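You operate a simulated robot arm through the tools that you are given. There is no shell and no other tool. Be economical: measure what you need, move in short steps, check, and stop when the job is done.

You are at the controls of a simulated robot arm. One attempt, no reset.

Task
Open the side table drawer.

It is judged by the outcome, as a careful person would: the job done as asked, and still so three seconds after it is handed in. It fails if anything else is knocked over, pushed out of place, dropped, spilled or broken.

Robot
A 7-joint arm with a two-finger parallel gripper on a trunk, on a base that drives. Base frame: it is fixed to the floor where the robot stands at the start and does not move with it; the origin is under the middle of the robot, x ahead of it, y to its left, z up. Units: m, degrees, N and s.
With the tool pointing down near the work surface it reaches from about 0.1 to 0.84 m from the robot's upright axis, wherever it stands. Its first joint turns from -115.0 to 115.0 degrees. Places, roughly: side table drawer [0.7, 0.1, 0.7]. Payload 3.91 kg.
The tool frame sits at the grasp point between the pads (the TCP): z along the fingers, y along the line on which they close. The tips reach 0.03 m beyond it. The gripper opens to 0.11 m. The fingers are 0.02 m wide and 0.01 m thick; the gripper's body (0.048 by 0.112 m) begins 0.055 m behind the TCP.
Orientation is that of the tool frame in the base frame, as a unit quaternion [x, y, z, w]. With the fingers straight down and closing along the base's y, the tool's x points along the base's -x, its y along +y and its z along -z.

Tools
- The arm moves only by the tool drive_tool. Its argument "deltas" is a list of rows, each a list of 7 numbers: the gripper command, from -1 (shut) to 1 (fully open), values between in proportion, then the shift along the tool's x, y, z in units of 25 mm (1.0 is 25 mm), then the turn, a rotation vector about the tool's x, y, z in units of 8 degrees (1.0 is 8 degrees). In form: [[grip, tx, ty, tz, rx, ry, rz], ...]. A call has 1 to 8 rows; each row shifts and turns the commanded pose from where the row before left it, along the tool's axes as they then stand. A call with a number of a shift or a turn outside -1 to 1 is refused whole. Rows are played at 5 a second. More than 0.05 m and 8.6 degrees between two rows, or a gripper value outside its range, and nothing of the call is played. Where a pose cannot be reached the arm comes as near as it can. A force on the tool above 40 N (or 10 N above the force at the start of the call, whichever is more), or a blocked arm, ends the call early, and 0.2 s more pass. Each finger travels about 0.153 m/s and halts on what it meets, pressing with about 20 N; the grip force reading is that of the motor and also rises with nothing between the fingers. The clock runs only during rows and for 0.2 s after the last one: add rows that do not move to give the fingers time. It gives the time, the measured TCP pose, the force on the tool (base axes), the opening and the grip force at its end, in the units of the frame above (readings bear some noise).
- Cameras (640 x 400 px; columns grow to the right, rows downward): "scene" is now at [0.205, 0.1838, 1.5313]; the picture's right is [-0.32, -0.95, 0.00], its down [-0.81, 0.27, -0.51] and it looks along [0.49, -0.16, -0.86] (base axes); focal length 263 px, centre (320, 200). "wrist" rides on the gripper at [0.072, 0.017, -0.103] in the tool frame; the picture's right is [-0.23, 0.97, 0.00], its down [-0.76, -0.18, -0.62] and it looks along [-0.61, -0.14, 0.78] (tool axes); focal length 222 px, centre (320, 200). There is no depth. A picture from a camera that has moved, and an enlarged one, comes with that camera's place and axes in the base frame and with its lens.
- snapshot(camera): a new picture of that camera. It takes no simulated time.
- slide_trunk(by): slides the trunk up (or, below 0, down) by that many m; the arm and the scene camera ride with it, the base frame stays. It gives what a move gives, with no picture.
- roll_base(legs): drives the robot by 1 to 6 legs, each [ahead, left, turn to the left] in m, m and degrees, along the robot's own axes; the way and the turn of a leg run together, so that a leg with both is an arc; at most 1.5 m and 180 degrees a leg. The arm and the cameras ride along, it lands a little off, and it stops where it bumps. It gives what a move gives.
- aim_head(pan, tilt): turns the head with the scene camera to pan (to the left, within 80 degrees either way) and tilt (down, from -29 to 69), counted from straight ahead of the robot. It gives what a move gives.
- enlarge(camera, box): a new picture of the part [left, top, right, bottom] of that camera's present view, enlarged. It takes no simulated time.
- job_done(): hands the job in; it is judged then, once.

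Go step by step. Nothing tells you exact positions but the pictures and the camera data: compare them with the known pose of the tool, close in by small moves and look again before you grip or let go. The budget is 120 turns and 90 pictures, counting those below and the enlarged ones. Unless the task says otherwise, let go and move clear before handing in, and close with one line.

The tools are called after "Emit:" by a JSON object that holds its "fn" and its "kwargs". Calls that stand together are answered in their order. drive_tool: Moves the arm, as the interface text tells. Its arguments: {"type":"object","properties":{"deltas":{"type":"array"}},"required":["deltas"]} The other tools are called the same way: slide_trunk (by) slides the trunk up or down; roll_base (legs) drives the base; aim_head (pan, tilt) turns the head that bears the scene camera; snapshot (camera) takes a picture; enlarge (camera, box) takes an enlarged picture of a part of a camera's view; job_done () hands the job in.

At the start:

```text
time_s: 0.0
position: [0.6176, -0.2496, 0.9007]
tool_rot: [0.0, 1.0, 0.0, -0.001]
ft_force: [0.2, -0.3, 0.2]
gripper_width: 0.1098
finger_force: 0.1
trunk travel left (down, up): [-0.9, 0.09]
robot x, y, heading: [0.0014, 0.0032, -0.1]
head pan, tilt: [-18.4, 59.2]
```

scene: 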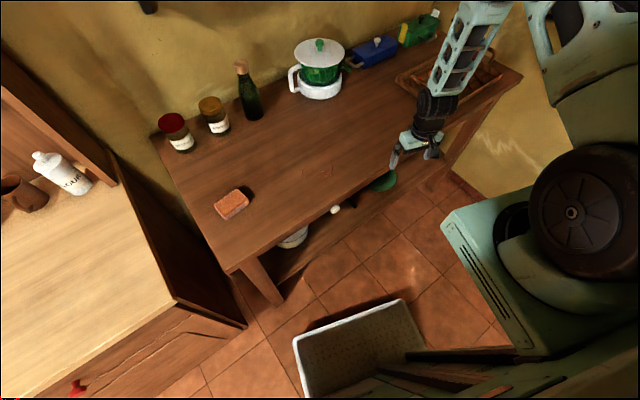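
wrist: 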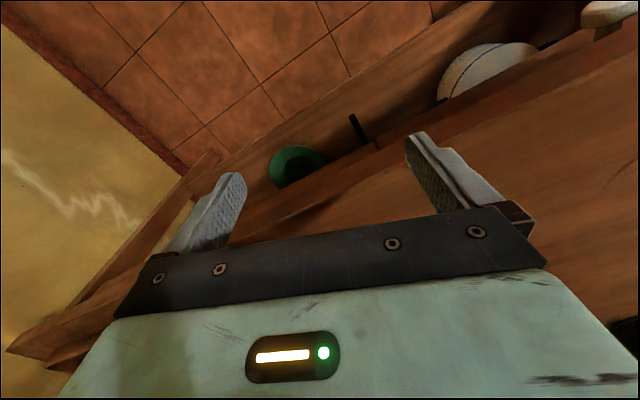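

I see a table with a small white knob on its front edge, likely the drawer knob, near [0.65, -0.02, 0.65]. I'll look closer.

Emit:
{"fn": "enlarge", "kwargs": {"camera": "scene", "box": [220, 140, 440, 280]}}

Emit:
{"fn": "enlarge", "kwargs": {"camera": "wrist", "box": [400, 0, 640, 150]}}

```text
2.86 times, centred on (330, 210) of scene
camera zoom: at [0.205, 0.1838, 1.5313], right [-0.32, -0.95, 0.0], down [-0.81, 0.27, -0.51], along [0.49, -0.16, -0.86], focal length 752 px, centre (291, 171)
```

zoom: 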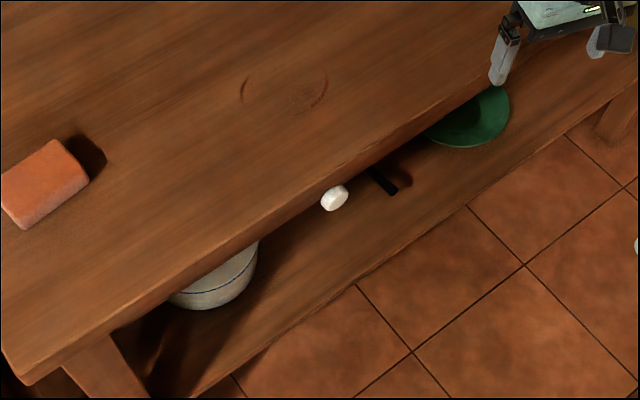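

```text
2.67 times, centred on (520, 75) of wrist
camera zoom: at [0.5461, -0.2324, 1.0041], right [0.23, 0.97, 0.0], down [0.76, -0.18, 0.62], along [0.61, -0.14, -0.78], focal length 592 px, centre (-213, 533)
```

zoom: 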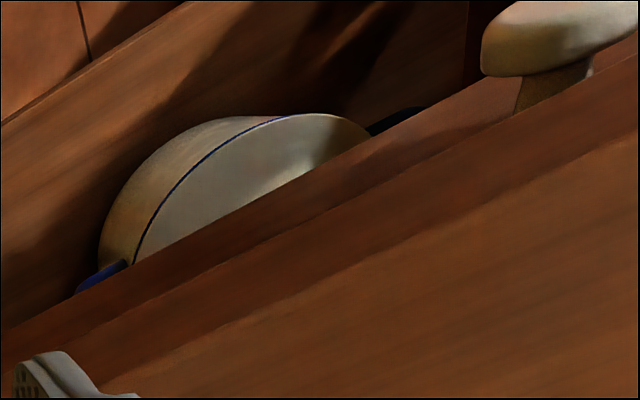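

The knob seems to be just in front of the table's angled edge, and the gripper hangs in front of the table. I'll back the arm off a little to get the wrist camera onto the knob from another place.

Emit:
{"fn": "drive_tool", "kwargs": {"deltas": [[1, 1, 1, 0, 0, 0, 0], [1, 1, 1, 0, 0, 0, 0], [1, 1, 1, 0, 0, 0, 0], [1, 1, 1, 0, 0, 0, 0], [1, 1, 1, 0, 0, 0, 0], [1, 0, 0, 0, 0, 0, 0]]}}

Emit:
{"fn": "snapshot", "kwargs": {"camera": "wrist"}}

Emit:
{"fn": "snapshot", "kwargs": {"camera": "scene"}}

```text
time_s: 1.4
position: [0.4938, -0.1225, 0.9]
tool_rot: [0.0, 1.0, 0.0, 0.0]
ft_force: [0.3, 0.6, 0.4]
gripper_width: 0.11
finger_force: 0.0
trunk travel left (down, up): [-0.9, 0.09]
robot x, y, heading: [0.0002, -0.0004, 0.1]
head pan, tilt: [-18.4, 59.2]
```

```text
85 pictures are left
camera wrist: at [0.4216, -0.1047, 1.0031], right [0.23, 0.97, 0.0], down [0.76, -0.18, 0.62], along [0.61, -0.14, -0.78], focal length 222 px, centre (320, 200)
```

wrist: 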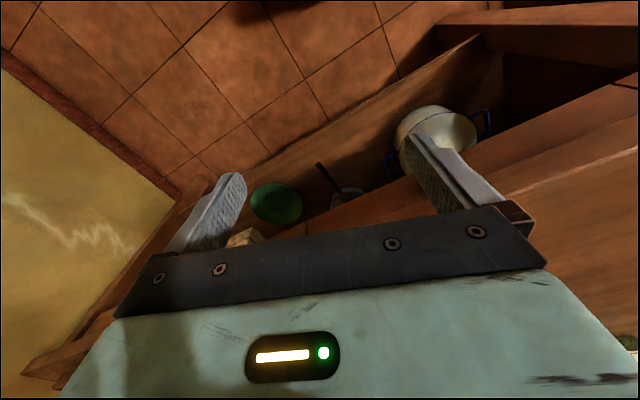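

```text
84 pictures are left
camera scene: at [0.205, 0.1838, 1.5313], right [-0.32, -0.95, 0.0], down [-0.81, 0.27, -0.51], along [0.49, -0.16, -0.86], focal length 263 px, centre (320, 200)
```

scene: 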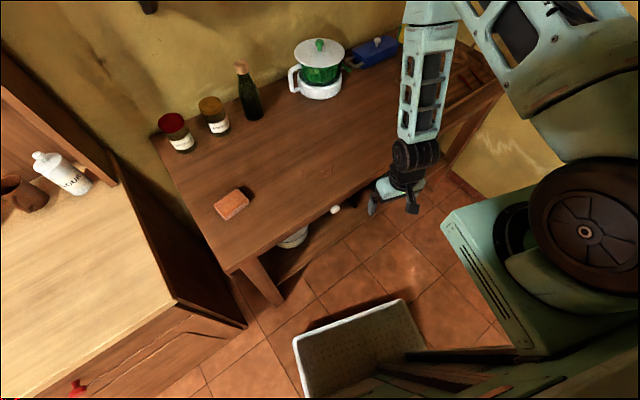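

The knob isn't clear here, probably hidden by a finger. I'll enlarge.

Emit:
{"fn": "enlarge", "kwargs": {"camera": "wrist", "box": [220, 80, 540, 280]}}

Emit:
{"fn": "drive_tool", "kwargs": {"deltas": [[1, 0, -1, 0, 0, 0, 0], [1, 0, -1, 0, 0, 0, 0], [1, 0, -1, 0, 0, 0, 0], [1, 0, -1, 0, 0, 0, 0], [1, 0, 0, 0, 0, 0, 0]]}}

Emit:
{"fn": "snapshot", "kwargs": {"camera": "wrist"}}

```text
2.00 times, centred on (380, 180) of wrist
camera zoom: at [0.4216, -0.1047, 1.0031], right [0.23, 0.97, 0.0], down [0.76, -0.18, 0.62], along [0.61, -0.14, -0.78], focal length 444 px, centre (200, 240)
```

zoom: 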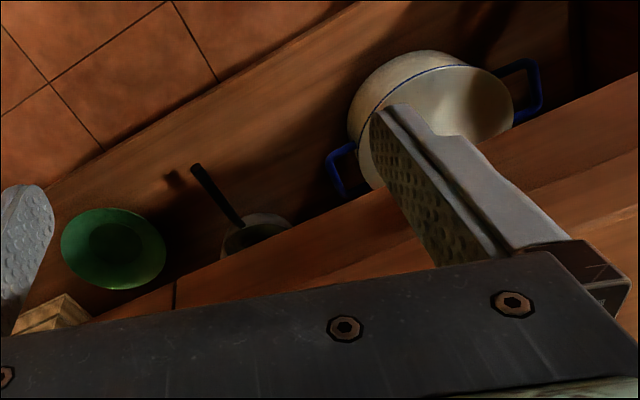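

```text
time_s: 2.6
position: [0.4924, -0.2248, 0.9004]
tool_rot: [0.0, 1.0, 0.0, 0.001]
ft_force: [-0.1, -0.4, 0.1]
gripper_width: 0.1098
finger_force: 0.1
trunk travel left (down, up): [-0.9, 0.09]
robot x, y, heading: [0.0011, -0.0014, -0.1]
head pan, tilt: [-18.4, 59.2]
```

```text
82 pictures are left
camera wrist: at [0.4209, -0.2068, 1.0035], right [0.23, 0.97, 0.0], down [0.76, -0.18, 0.62], along [0.61, -0.14, -0.78], focal length 222 px, centre (320, 200)
```

wrist: 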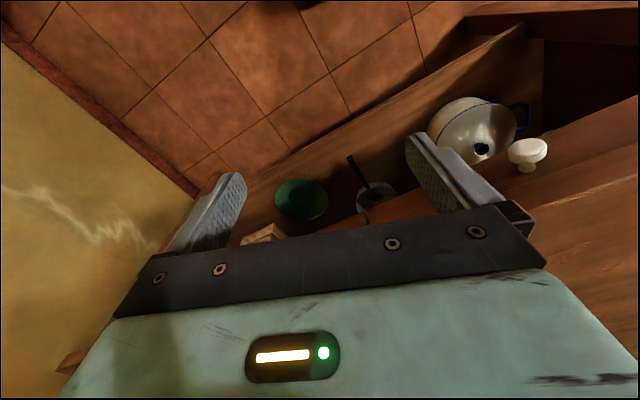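

Emit:
{"fn": "enlarge", "kwargs": {"camera": "wrist", "box": [480, 100, 640, 200]}}

```text
4.00 times, centred on (560, 150) of wrist
camera zoom: at [0.4209, -0.2068, 1.0035], right [0.23, 0.97, 0.0], down [0.76, -0.18, 0.62], along [0.61, -0.14, -0.78], focal length 888 px, centre (-640, 400)
```

zoom: 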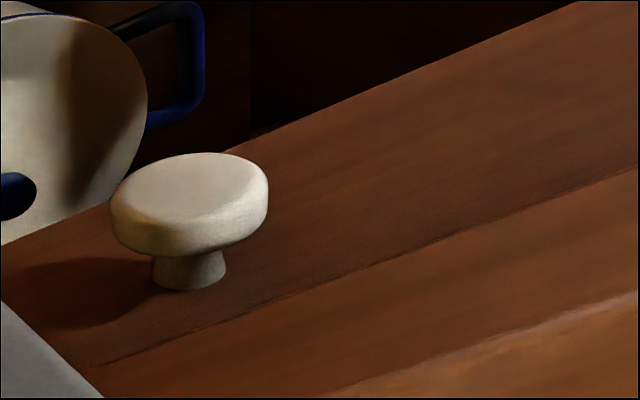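

The knob cap triangulates to about [0.594, 0.005, 0.763], on a drawer face whose normal points along (-0.95, -0.31). A horizontal grasp needs more room, so I'll check behind the robot before backing up.

Emit:
{"fn": "aim_head", "kwargs": {"pan": 80, "tilt": 40}}

Emit:
{"fn": "snapshot", "kwargs": {"camera": "scene"}}

Emit:
{"fn": "aim_head", "kwargs": {"pan": -80, "tilt": 40}}

Emit:
{"fn": "snapshot", "kwargs": {"camera": "scene"}}

```text
time_s: 4.3
position: [0.4924, -0.2247, 0.9009]
tool_rot: [0.001, 1.0, 0.0, 0.0]
ft_force: [0.1, 0.7, -0.2]
gripper_width: 0.1103
finger_force: 0.2
trunk travel left (down, up): [-0.9, 0.09]
robot x, y, heading: [-0.0009, -0.0012, -0.1]
head pan, tilt: [80.0, 40.0]
```

```text
80 pictures are left
camera scene: at [0.1557, 0.2888, 1.5571], right [0.98, -0.17, 0.0], down [-0.11, -0.63, -0.77], along [0.13, 0.75, -0.64], focal length 263 px, centre (320, 200)
```

scene: 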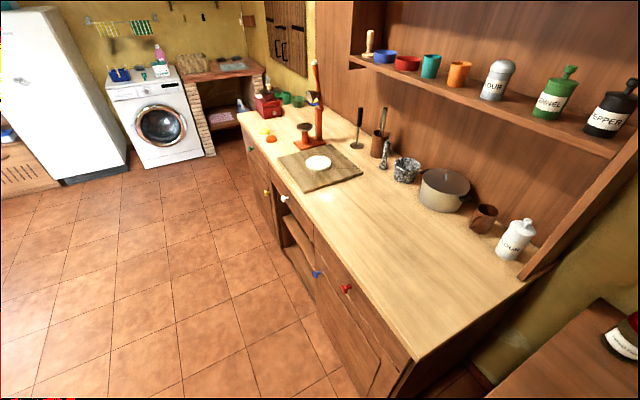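

```text
time_s: 6.8
position: [0.4922, -0.2239, 0.8997]
tool_rot: [0.0, 1.0, 0.0, 0.0]
ft_force: [0.2, -0.5, 0.6]
gripper_width: 0.1099
finger_force: 0.0
trunk travel left (down, up): [-0.9, 0.09]
robot x, y, heading: [0.0016, 0.0019, 0.2]
head pan, tilt: [-80.0, 40.0]
```

```text
79 pictures are left
camera scene: at [0.1557, 0.1214, 1.5571], right [-0.98, -0.17, 0.0], down [-0.11, 0.63, -0.77], along [0.13, -0.75, -0.64], focal length 263 px, centre (320, 200)
```

scene: 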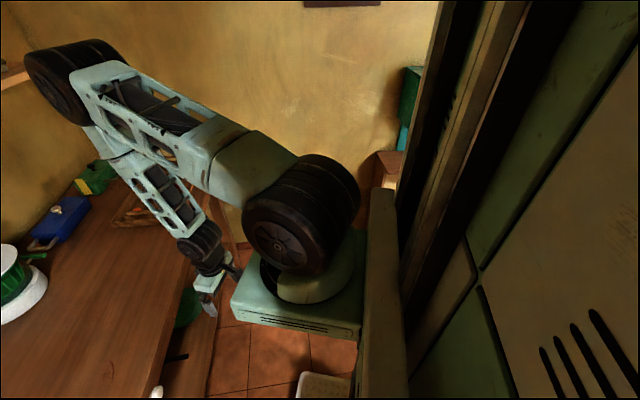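

Floor is clear to the left and behind as far as I can see. I'll back straight up 0.3 m and look at the table front.

Emit:
{"fn": "roll_base", "kwargs": {"legs": [[-0.3, 0, 0]]}}

Emit:
{"fn": "aim_head", "kwargs": {"pan": 8, "tilt": 45}}

Emit:
{"fn": "snapshot", "kwargs": {"camera": "scene"}}

```text
time_s: 8.9
position: [0.187, -0.2266, 0.8994]
tool_rot: [0.002, 1.0, 0.0, 0.0]
ft_force: [0.2, 0.6, -0.3]
gripper_width: 0.1099
finger_force: 0.1
trunk travel left (down, up): [-0.9, 0.09]
robot x, y, heading: [-0.3079, -0.0023, -0.2]
head pan, tilt: [-80.0, 40.0]
```

```text
time_s: 10.5
position: [0.1869, -0.2263, 0.9]
tool_rot: [0.002, 1.0, 0.0, -0.001]
ft_force: [-0.4, 0.3, 0.2]
gripper_width: 0.11
finger_force: 0.0
trunk travel left (down, up): [-0.9, 0.09]
robot x, y, heading: [-0.305, 0.0031, -0.3]
head pan, tilt: [8.0, 45.0]
```

```text
78 pictures are left
camera scene: at [-0.082, 0.216, 1.5499], right [0.13, -0.99, 0.0], down [-0.7, -0.09, -0.71], along [0.7, 0.09, -0.71], focal length 263 px, centre (320, 200)
```

scene: 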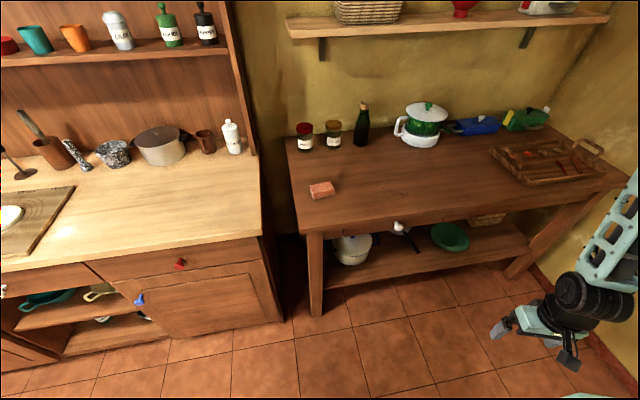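

Emit:
{"fn": "enlarge", "kwargs": {"camera": "scene", "box": [300, 170, 500, 295]}}

```text
3.20 times, centred on (400, 232) of scene
camera zoom: at [-0.082, 0.216, 1.5499], right [0.13, -0.99, 0.0], down [-0.7, -0.09, -0.71], along [0.7, 0.09, -0.71], focal length 842 px, centre (64, 96)
```

zoom: 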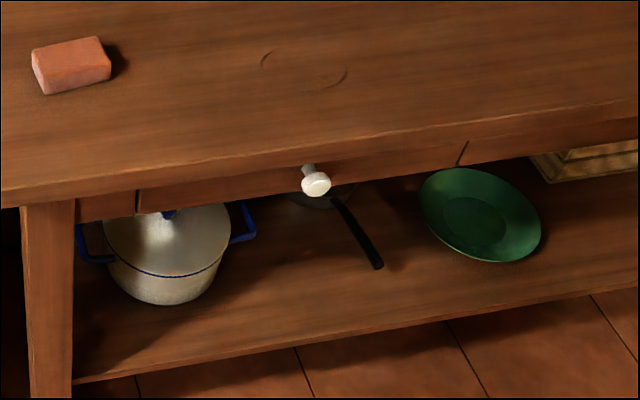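

The drawer runs between seams either side of the white knob, facing about 17° off the base x axis. I'll move the arm forward in free space and then swing the tool to horizontal.

Emit:
{"fn": "drive_tool", "kwargs": {"deltas": [[1, -1, 0.5, 0, 0, 0, 0], [1, -1, 0.5, 0, 0, 0, 0], [1, -1, 0.5, 0, 0, 0, 0], [1, -1, 0.5, 0, 0, 0, 0], [1, -1, 0.5, 0, 0, 0, 0], [1, -1, 0.5, 0, 0, 0, 0]]}}

Emit:
{"fn": "drive_tool", "kwargs": {"deltas": [[1, 0, 0, 0, 0, -1, 0], [1, 0, 0, 0, 0, -1, 0], [1, 0, 0, 0, 0, -1, 0], [1, 0, 0, 0, 0, -1, 0], [1, 0, 0, 0, 0, -1, 0], [1, 0, 0, 0, 0, -1, 0], [1, 0, 0, 0, 0, 0, 0]]}}

```text
time_s: 11.9
position: [0.3361, -0.1522, 0.9012]
tool_rot: [0.002, 1.0, 0.0, 0.0]
ft_force: [-0.8, -0.4, 0.2]
gripper_width: 0.1102
finger_force: 0.1
trunk travel left (down, up): [-0.9, 0.09]
robot x, y, heading: [-0.3055, 0.0015, -0.3]
head pan, tilt: [8.0, 45.0]
```

```text
time_s: 13.5
position: [0.3368, -0.1508, 0.9007]
tool_rot: [0.003, 0.913, -0.002, 0.407]
ft_force: [-0.7, 0.4, -0.6]
gripper_width: 0.1099
finger_force: 0.0
trunk travel left (down, up): [-0.9, 0.09]
robot x, y, heading: [-0.301, 0.0009, -0.4]
head pan, tilt: [8.0, 45.0]
```

Emit:
{"fn": "drive_tool", "kwargs": {"deltas": [[1, 0, 0, 0, 0, -1, 0], [1, 0, 0, 0, 0, -1, 0], [1, 0, 0, 0, 0, -1, 0], [1, 0, 0, 0, 0, -1, 0], [1, 0, 0, 0, 0, -1, 0], [1, 0, 0, 0, 0, -0.25, 0], [1, 0, 0, 0, 0, 0, 0]]}}

Emit:
{"fn": "drive_tool", "kwargs": {"deltas": [[1, 0, 0, 0, -1, 0, 0], [1, 0, 0, 0, -1, 0, 0], [1, 0, 0, 0, -0.12, 0, 0], [1, 0, 0, 0, 0, 0, 0]]}}

Emit:
{"fn": "snapshot", "kwargs": {"camera": "wrist"}}

Emit:
{"fn": "snapshot", "kwargs": {"camera": "scene"}}

```text
time_s: 15.1
position: [0.3365, -0.1506, 0.9002]
tool_rot: [0.002, 0.706, -0.001, 0.708]
ft_force: [-1.1, -0.4, -0.1]
gripper_width: 0.1101
finger_force: 0.1
trunk travel left (down, up): [-0.9, 0.09]
robot x, y, heading: [-0.3061, 0.0007, -0.5]
head pan, tilt: [8.0, 45.0]
```

```text
time_s: 16.1
position: [0.336, -0.1514, 0.8998]
tool_rot: [-0.103, 0.699, 0.104, 0.7]
ft_force: [0.2, 0.6, -0.1]
gripper_width: 0.1103
finger_force: 0.0
trunk travel left (down, up): [-0.9, 0.09]
robot x, y, heading: [-0.3045, 0.0019, -0.4]
head pan, tilt: [8.0, 45.0]
```

```text
76 pictures are left
camera wrist: at [0.2342, -0.1643, 0.8279], right [-0.28, 0.93, 0.23], down [-0.55, -0.35, 0.76], along [0.79, 0.09, 0.61], focal length 222 px, centre (320, 200)
```

wrist: 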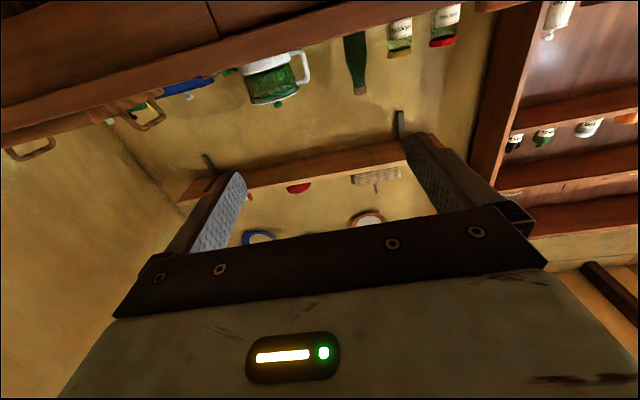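

```text
75 pictures are left
camera scene: at [-0.082, 0.2161, 1.5499], right [0.13, -0.99, 0.0], down [-0.7, -0.1, -0.71], along [0.7, 0.1, -0.71], focal length 263 px, centre (320, 200)
```

scene: 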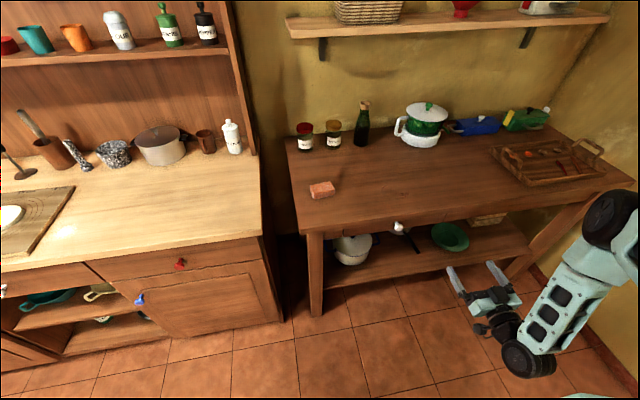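

Tool is horizontal and aimed at the drawer face. Now I'll move to a pre-grasp about 12 cm in front of the knob.

Emit:
{"fn": "drive_tool", "kwargs": {"deltas": [[1, 0.78, 0.42, 0.98, 0, 0, 0], [1, 0.78, 0.42, 0.98, 0, 0, 0], [1, 0.78, 0.42, 0.98, 0, 0, 0], [1, 0.78, 0.42, 0.98, 0, 0, 0], [1, 0.78, 0.42, 0.98, 0, 0, 0], [1, 0.78, 0.42, 0.98, 0, 0, 0], [1, 0.78, 0.42, 0.98, 0, 0, 0], [1, 0, 0, 0, 0, 0, 0]]}}

Emit:
{"fn": "snapshot", "kwargs": {"camera": "wrist"}}

Emit:
{"fn": "enlarge", "kwargs": {"camera": "scene", "box": [300, 170, 500, 295]}}

```text
time_s: 17.9
position: [0.5182, -0.0444, 0.8025]
tool_rot: [-0.108, 0.676, 0.092, 0.723]
ft_force: [-0.1, 0.4, 0.6]
gripper_width: 0.11
finger_force: 0.1
trunk travel left (down, up): [-0.9, 0.09]
robot x, y, heading: [-0.3032, 0.0014, -0.3]
head pan, tilt: [8.0, 45.0]
```

```text
74 pictures are left
camera wrist: at [0.4203, -0.0578, 0.7235], right [-0.29, 0.94, 0.2], down [-0.6, -0.34, 0.73], along [0.75, 0.09, 0.66], focal length 222 px, centre (320, 200)
```

wrist: 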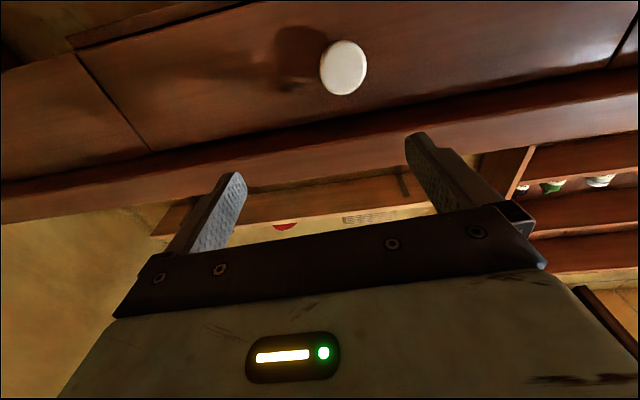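

```text
3.20 times, centred on (400, 232) of scene
camera zoom: at [-0.082, 0.2161, 1.5499], right [0.13, -0.99, 0.0], down [-0.7, -0.1, -0.71], along [0.7, 0.1, -0.71], focal length 842 px, centre (64, 96)
```

zoom: 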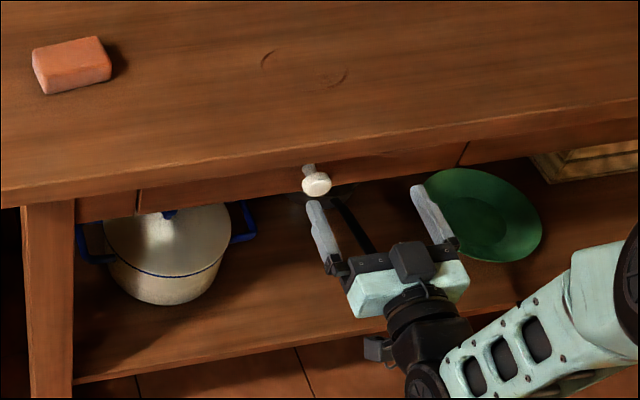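

The knob is reconfirmed at (0.594, 0.006, 0.763), but the arm is near a limit here (it ended higher and tilted). I'll raise the arm back to where it reaches well and lower the trunk instead.

Emit:
{"fn": "drive_tool", "kwargs": {"deltas": [[1, -0.78, 0, -0.5, 0, 0, 0], [1, -0.78, 0, 0, 0, 0, 0], [1, -0.78, 0, 0, 0, 0, 0], [1, -0.78, 0, 0, 0, 0, 0], [1, -0.78, 0, 0, 0, 0, 0], [1, -0.78, 0, 0, 0, 0, 0], [1, -0.78, 0, 0, 0, 0, 0], [1, 0, 0, 0, 0, 0, 0]]}}

Emit:
{"fn": "slide_trunk", "kwargs": {"by": -0.137}}

Emit:
{"fn": "snapshot", "kwargs": {"camera": "wrist"}}

Emit:
{"fn": "snapshot", "kwargs": {"camera": "scene"}}

```text
time_s: 19.7
position: [0.4683, -0.0344, 0.9001]
tool_rot: [-0.103, 0.699, 0.103, 0.7]
ft_force: [-1.0, 0.7, -0.1]
gripper_width: 0.1102
finger_force: 0.0
trunk travel left (down, up): [-0.9, 0.09]
robot x, y, heading: [-0.3077, 0.0024, -0.4]
head pan, tilt: [8.0, 45.0]
```

```text
time_s: 21.3
position: [0.4698, -0.0351, 0.762]
tool_rot: [-0.103, 0.7, 0.103, 0.7]
ft_force: [0.2, -0.3, -0.4]
gripper_width: 0.1099
finger_force: 0.0
trunk travel left (down, up): [-0.763, 0.227]
robot x, y, heading: [-0.3061, -0.0013, -0.3]
head pan, tilt: [8.0, 45.0]
```

```text
72 pictures are left
camera wrist: at [0.3661, -0.047, 0.6898], right [-0.28, 0.93, 0.23], down [-0.55, -0.35, 0.76], along [0.79, 0.09, 0.61], focal length 222 px, centre (320, 200)
```

wrist: 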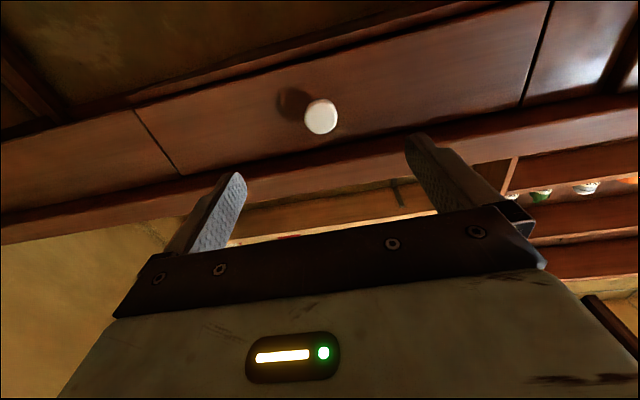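

```text
71 pictures are left
camera scene: at [-0.082, 0.2161, 1.4129], right [0.13, -0.99, 0.0], down [-0.7, -0.1, -0.71], along [0.7, 0.1, -0.71], focal length 263 px, centre (320, 200)
```

scene: 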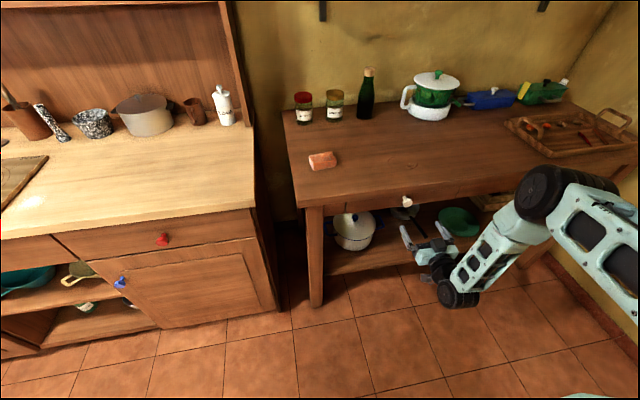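

Pose is now clean: level with the knob and laterally aligned. Advancing most of the way, then checking.

Emit:
{"fn": "drive_tool", "kwargs": {"deltas": [[1, 0, 0, 0.85, 0, 0, 0], [1, 0, 0, 0.85, 0, 0, 0], [1, 0, 0, 0.85, 0, 0, 0], [1, 0, 0, 0.85, 0, 0, 0], [1, 0, 0, 0, 0, 0, 0]]}}

Emit:
{"fn": "snapshot", "kwargs": {"camera": "wrist"}}

Emit:
{"fn": "enlarge", "kwargs": {"camera": "scene", "box": [340, 150, 500, 250]}}

```text
time_s: 22.5
position: [0.5502, -0.0109, 0.7607]
tool_rot: [-0.103, 0.7, 0.103, 0.699]
ft_force: [-0.4, -0.4, -0.4]
gripper_width: 0.1099
finger_force: 0.1
trunk travel left (down, up): [-0.763, 0.227]
robot x, y, heading: [-0.3037, 0.0015, -0.6]
head pan, tilt: [8.0, 45.0]
```

```text
70 pictures are left
camera wrist: at [0.4467, -0.0234, 0.6898], right [-0.28, 0.93, 0.23], down [-0.55, -0.35, 0.76], along [0.79, 0.09, 0.61], focal length 222 px, centre (320, 200)
```

wrist: 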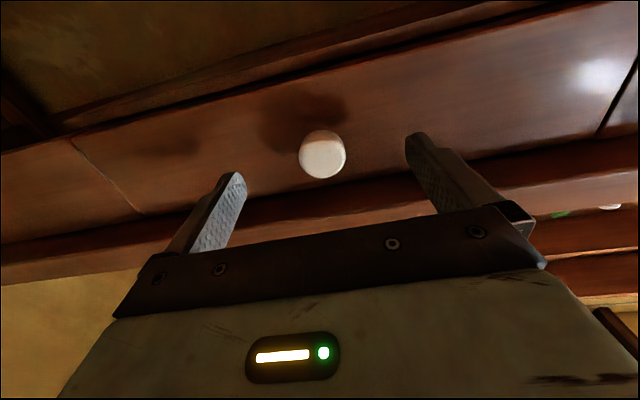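

```text
4.00 times, centred on (420, 200) of scene
camera zoom: at [-0.082, 0.2161, 1.4129], right [0.13, -0.99, 0.0], down [-0.7, -0.1, -0.71], along [0.7, 0.1, -0.71], focal length 1053 px, centre (-80, 200)
```

zoom: 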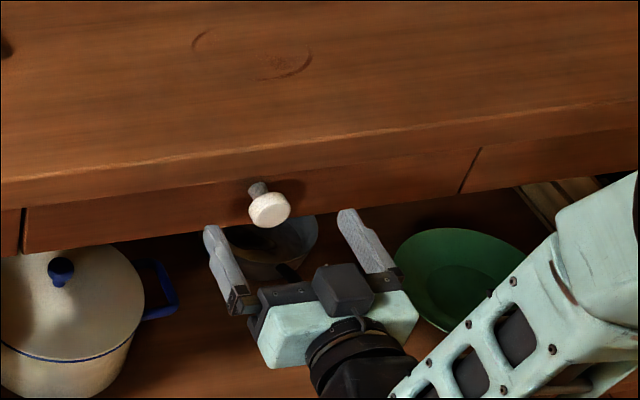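

Alignment looks good. Advancing the last ~3.7 cm.

Emit:
{"fn": "drive_tool", "kwargs": {"deltas": [[1, -0.12, 0.05, 0.75, 0, 0, 0], [1, 0, 0, 0.75, 0, 0, 0], [1, 0, 0, 0, 0, 0, 0]]}}

Emit:
{"fn": "snapshot", "kwargs": {"camera": "wrist"}}

Emit:
{"fn": "enlarge", "kwargs": {"camera": "scene", "box": [340, 150, 500, 250]}}

```text
time_s: 23.3
position: [0.5868, 0.0008, 0.7657]
tool_rot: [-0.104, 0.699, 0.105, 0.699]
ft_force: [-17.9, -5.6, 5.7]
gripper_width: 0.11
finger_force: 0.0
trunk travel left (down, up): [-0.763, 0.227]
robot x, y, heading: [-0.3058, 0.0016, -0.4]
head pan, tilt: [8.0, 45.0]
```

```text
68 pictures are left
camera wrist: at [0.4828, -0.0116, 0.6932], right [-0.28, 0.93, 0.23], down [-0.55, -0.35, 0.76], along [0.79, 0.09, 0.61], focal length 222 px, centre (320, 200)
```

wrist: 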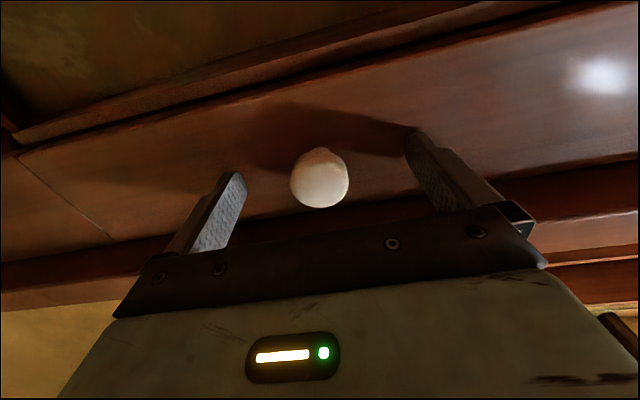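

```text
4.00 times, centred on (420, 200) of scene
camera zoom: at [-0.0832, 0.2158, 1.4132], right [0.13, -0.99, 0.0], down [-0.7, -0.1, -0.71], along [0.7, 0.1, -0.71], focal length 1053 px, centre (-80, 200)
```

zoom: 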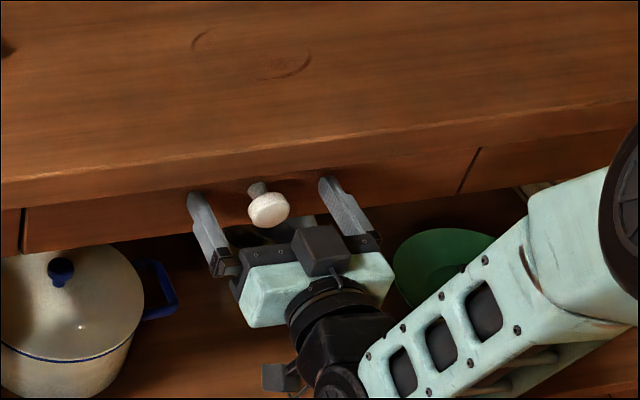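

The tips touch the drawer face. I'll back off 5 mm and close on the knob.

Emit:
{"fn": "drive_tool", "kwargs": {"deltas": [[1, 0, 0, -0.2, 0, 0, 0], [0.2, 0, 0, 0, 0, 0, 0], [-0.5, 0, 0, 0, 0, 0, 0], [-1, 0, 0, 0, 0, 0, 0], [-1, 0, 0, 0, 0, 0, 0], [-1, 0, 0, 0, 0, 0, 0]]}}

Emit:
{"fn": "snapshot", "kwargs": {"camera": "wrist"}}

Emit:
{"fn": "enlarge", "kwargs": {"camera": "scene", "box": [340, 150, 500, 250]}}

```text
time_s: 24.7
position: [0.5816, -0.0009, 0.7646]
tool_rot: [-0.104, 0.699, 0.104, 0.699]
ft_force: [-0.7, 4.3, 1.5]
gripper_width: 0.0339
finger_force: 45.1
trunk travel left (down, up): [-0.763, 0.227]
robot x, y, heading: [-0.3049, 0.0006, -0.2]
head pan, tilt: [8.0, 45.0]
```

```text
66 pictures are left
camera wrist: at [0.4789, -0.0126, 0.6929], right [-0.28, 0.93, 0.23], down [-0.55, -0.35, 0.76], along [0.79, 0.09, 0.61], focal length 222 px, centre (320, 200)
```

wrist: 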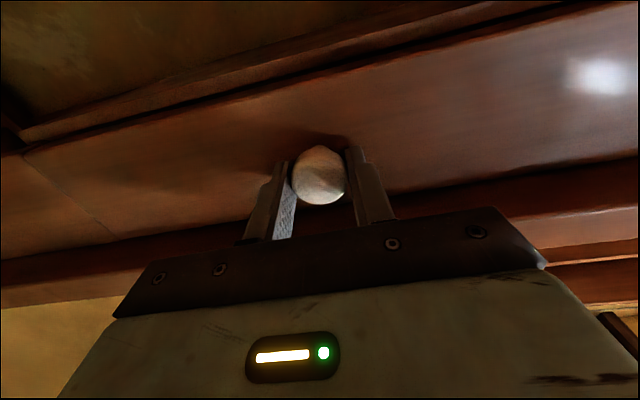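

```text
4.00 times, centred on (420, 200) of scene
camera zoom: at [-0.0821, 0.2164, 1.4129], right [0.13, -0.99, 0.0], down [-0.7, -0.1, -0.71], along [0.7, 0.1, -0.71], focal length 1053 px, centre (-80, 200)
```

zoom: 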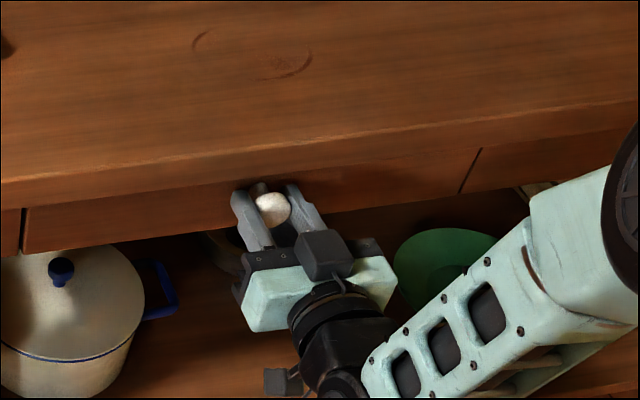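

The knob is held. Pulling straight back a short way.

Emit:
{"fn": "drive_tool", "kwargs": {"deltas": [[-1, 0, 0, -0.4, 0, 0, 0], [-1, 0, 0, -0.4, 0, 0, 0], [-1, 0, 0, -0.5, 0, 0, 0], [-1, 0, 0, -0.5, 0, 0, 0], [-1, 0, 0, 0, 0, 0, 0]]}}

Emit:
{"fn": "snapshot", "kwargs": {"camera": "wrist"}}

Emit:
{"fn": "enlarge", "kwargs": {"camera": "scene", "box": [280, 130, 520, 280]}}

```text
time_s: 25.9
position: [0.5397, -0.0141, 0.765]
tool_rot: [-0.103, 0.7, 0.103, 0.699]
ft_force: [-0.9, 4.4, -5.5]
gripper_width: 0.0341
finger_force: 45.0
trunk travel left (down, up): [-0.763, 0.227]
robot x, y, heading: [-0.3038, 0.0027, -0.2]
head pan, tilt: [8.0, 45.0]
```

```text
64 pictures are left
camera wrist: at [0.4361, -0.0266, 0.693], right [-0.28, 0.93, 0.23], down [-0.55, -0.35, 0.76], along [0.79, 0.09, 0.61], focal length 222 px, centre (320, 200)
```

wrist: 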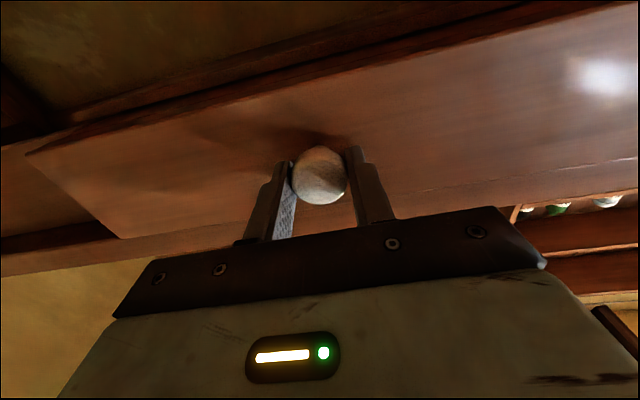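

```text
2.67 times, centred on (400, 205) of scene
camera zoom: at [-0.0819, 0.2163, 1.4127], right [0.13, -0.99, 0.0], down [-0.7, -0.1, -0.71], along [0.7, 0.1, -0.71], focal length 702 px, centre (107, 187)
```

zoom: 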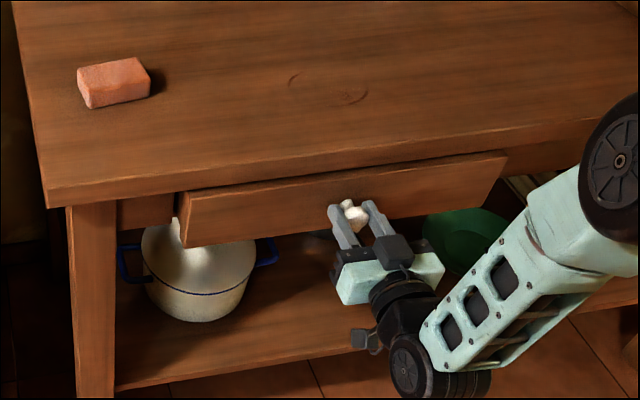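

The drawer is coming out smoothly. Continuing to pull.

Emit:
{"fn": "drive_tool", "kwargs": {"deltas": [[-1, 0, 0, -0.6, 0, 0, 0], [-1, 0, 0, -0.6, 0, 0, 0], [-1, 0, 0, -0.6, 0, 0, 0], [-1, 0, 0, -0.6, 0, 0, 0], [-1, 0, 0, -0.6, 0, 0, 0], [-1, 0, 0, -0.6, 0, 0, 0], [-1, 0, 0, 0, 0, 0, 0]]}}

Emit:
{"fn": "snapshot", "kwargs": {"camera": "scene"}}

```text
time_s: 27.5
position: [0.4539, -0.042, 0.765]
tool_rot: [-0.103, 0.699, 0.101, 0.7]
ft_force: [6.8, -23.7, 3.0]
gripper_width: 0.0339
finger_force: 45.3
trunk travel left (down, up): [-0.763, 0.227]
robot x, y, heading: [-0.3087, 0.0006, -0.3]
head pan, tilt: [8.0, 45.0]
```

```text
62 pictures are left
camera scene: at [-0.0817, 0.215, 1.4131], right [0.13, -0.99, 0.0], down [-0.7, -0.09, -0.71], along [0.7, 0.1, -0.71], focal length 263 px, centre (320, 200)
```

scene: 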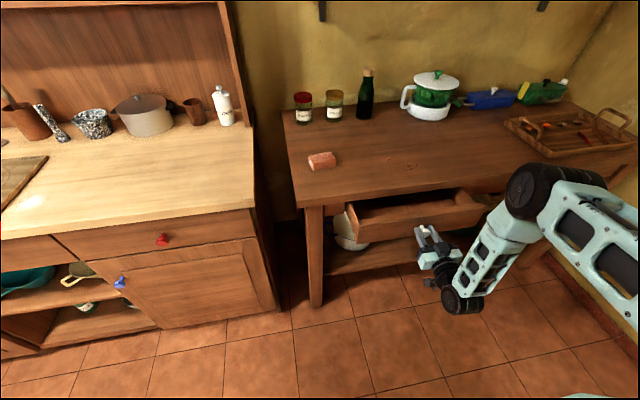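

A sideways load built up: the drawer's axis is nearer 18.4°. I'll relieve it with a small lateral correction and keep pulling along the corrected line.

Emit:
{"fn": "drive_tool", "kwargs": {"deltas": [[-1, 0, -0.16, 0, 0, 0, 0], [-1, 0, -0.02, -0.6, 0, 0, 0], [-1, 0, -0.02, -0.6, 0, 0, 0], [-1, 0, -0.02, -0.6, 0, 0, 0], [-1, 0, 0, 0, 0, 0, 0]]}}

Emit:
{"fn": "snapshot", "kwargs": {"camera": "scene"}}

```text
time_s: 28.7
position: [0.4111, -0.056, 0.765]
tool_rot: [-0.104, 0.7, 0.104, 0.699]
ft_force: [3.7, -10.4, -5.9]
gripper_width: 0.0337
finger_force: 45.1
trunk travel left (down, up): [-0.763, 0.227]
robot x, y, heading: [-0.3059, -0.0001, -0.1]
head pan, tilt: [8.0, 45.0]
```

```text
61 pictures are left
camera scene: at [-0.0817, 0.2158, 1.4128], right [0.13, -0.99, 0.0], down [-0.7, -0.1, -0.71], along [0.7, 0.1, -0.71], focal length 263 px, centre (320, 200)
```

scene: 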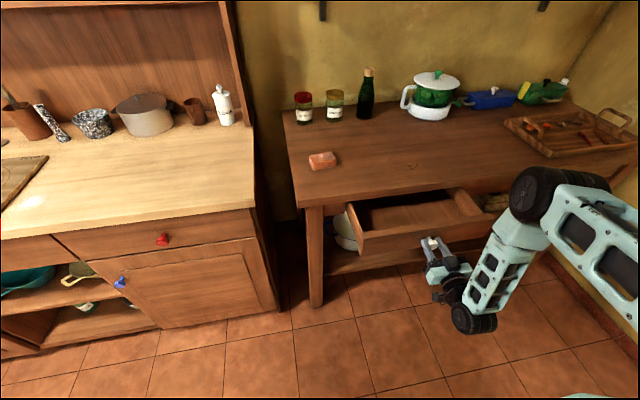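

About 18 cm open with the side load easing. A little further, watching the force for the stop.

Emit:
{"fn": "drive_tool", "kwargs": {"deltas": [[-1, 0, -0.08, -0.5, 0, 0, 0], [-1, 0, -0.02, -0.5, 0, 0, 0], [-1, 0, -0.02, -0.5, 0, 0, 0], [-1, 0, -0.02, -0.5, 0, 0, 0], [-1, 0, 0, 0, 0, 0, 0]]}}

Emit:
{"fn": "enlarge", "kwargs": {"camera": "scene", "box": [280, 130, 520, 280]}}

```text
time_s: 29.9
position: [0.3623, -0.0709, 0.7666]
tool_rot: [-0.103, 0.7, 0.105, 0.699]
ft_force: [-7.6, 25.7, -13.0]
gripper_width: 0.0337
finger_force: 45.2
trunk travel left (down, up): [-0.763, 0.227]
robot x, y, heading: [-0.3035, -0.0004, -0.4]
head pan, tilt: [8.0, 45.0]
```

```text
2.67 times, centred on (400, 205) of scene
camera zoom: at [-0.082, 0.2173, 1.4126], right [0.14, -0.99, 0.0], down [-0.7, -0.1, -0.71], along [0.7, 0.1, -0.71], focal length 702 px, centre (107, 187)
```

zoom: 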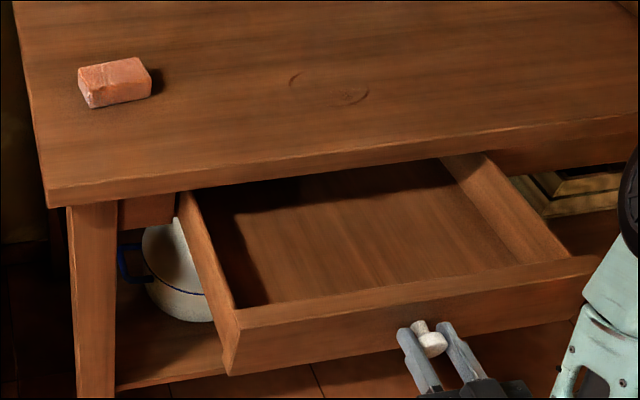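

Now about 23 cm open. I'll undo the slight overcorrection and pull on gently to find the stop.

Emit:
{"fn": "drive_tool", "kwargs": {"deltas": [[-1, 0, 0.13, 0, 0, 0, 0], [-1, 0, -0.01, -0.4, 0, 0, 0], [-1, 0, -0.01, -0.4, 0, 0, 0], [-1, 0, -0.01, -0.4, 0, 0, 0], [-1, 0, 0, 0, 0, 0, 0]]}}

Emit:
{"fn": "enlarge", "kwargs": {"camera": "scene", "box": [280, 130, 520, 280]}}

```text
time_s: 31.1
position: [0.3352, -0.081, 0.7659]
tool_rot: [-0.104, 0.699, 0.103, 0.7]
ft_force: [2.2, 6.5, -3.2]
gripper_width: 0.034
finger_force: 44.8
trunk travel left (down, up): [-0.763, 0.227]
robot x, y, heading: [-0.3056, -0.0038, -0.3]
head pan, tilt: [8.0, 45.0]
```

```text
2.67 times, centred on (400, 205) of scene
camera zoom: at [-0.0817, 0.2163, 1.4129], right [0.13, -0.99, 0.0], down [-0.7, -0.1, -0.71], along [0.7, 0.1, -0.71], focal length 702 px, centre (107, 187)
```

zoom: 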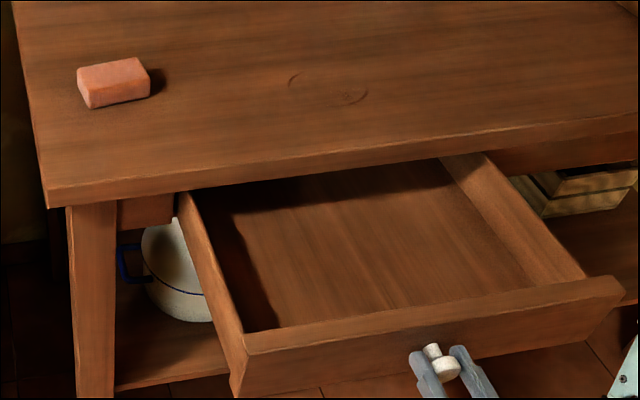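

About 26 cm open, still free-moving. One more gentle pull of 3 cm.

Emit:
{"fn": "drive_tool", "kwargs": {"deltas": [[-1, 0, 0.03, -0.4, 0, 0, 0], [-1, 0, -0.01, -0.4, 0, 0, 0], [-1, 0, -0.01, -0.4, 0, 0, 0], [-1, 0, 0, 0, 0, 0, 0]]}}

Emit:
{"fn": "snapshot", "kwargs": {"camera": "scene"}}

```text
time_s: 32.1
position: [0.3045, -0.0904, 0.7638]
tool_rot: [-0.102, 0.7, 0.102, 0.699]
ft_force: [0.7, -0.3, -0.2]
gripper_width: 0.0
finger_force: 37.7
trunk travel left (down, up): [-0.763, 0.227]
robot x, y, heading: [-0.3029, -0.0024, -0.5]
head pan, tilt: [8.0, 45.0]
```

```text
58 pictures are left
camera scene: at [-0.0825, 0.2158, 1.4129], right [0.13, -0.99, 0.0], down [-0.7, -0.09, -0.71], along [0.7, 0.1, -0.71], focal length 263 px, centre (320, 200)
```

scene: 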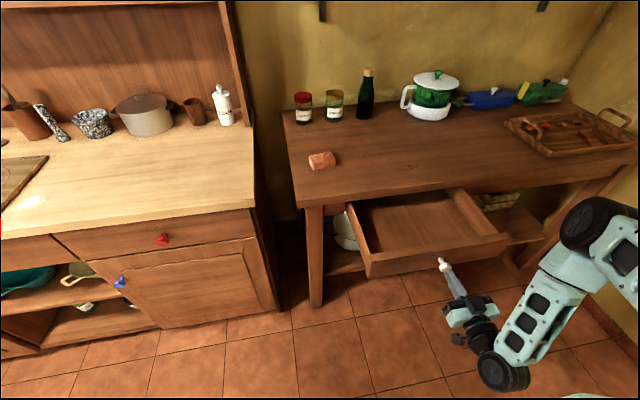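

The fingers slipped off the knob as the drawer reached its stop, so it's fully open. I'll back the arm clear and check.

Emit:
{"fn": "drive_tool", "kwargs": {"deltas": [[-1, 0, 0, -0.8, 0, 0, 0], [-1, 0, 0, -0.8, 0, 0, 0], [-1, 0, 0, -0.8, 0, 0, 0], [-1, 0, 0, 0, 0, 0, 0]]}}

Emit:
{"fn": "enlarge", "kwargs": {"camera": "scene", "box": [280, 80, 600, 280]}}

```text
time_s: 33.1
position: [0.2463, -0.1056, 0.7655]
tool_rot: [-0.104, 0.7, 0.103, 0.699]
ft_force: [-0.2, 0.1, 0.6]
gripper_width: 0.0
finger_force: 37.4
trunk travel left (down, up): [-0.763, 0.227]
robot x, y, heading: [-0.3034, 0.0027, -0.2]
head pan, tilt: [8.0, 45.0]
```

```text
2.00 times, centred on (440, 180) of scene
camera zoom: at [-0.0819, 0.2162, 1.4129], right [0.13, -0.99, 0.0], down [-0.7, -0.1, -0.71], along [0.7, 0.1, -0.71], focal length 526 px, centre (80, 240)
```

zoom: 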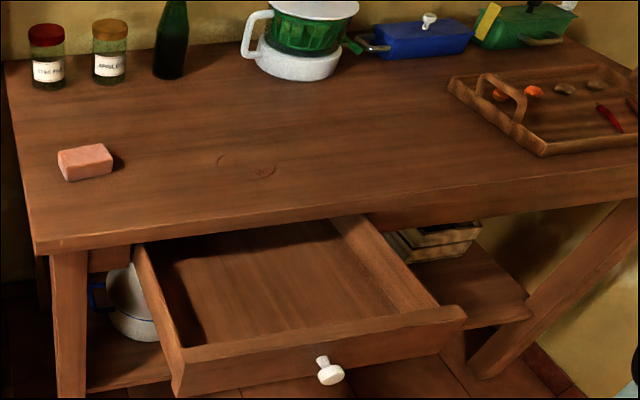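

The drawer is wide open, everything else is in place, and the arm is clear. I'm handing it in.

Emit:
{"fn": "job_done", "kwargs": {}}

```text
The job is handed in.
```

The side table drawer is open, pulled out about 26 cm. On the last pull the fingers slipped off the knob, probably because the drawer had reached its stop. Nothing else in view was disturbed, and the arm is clear.
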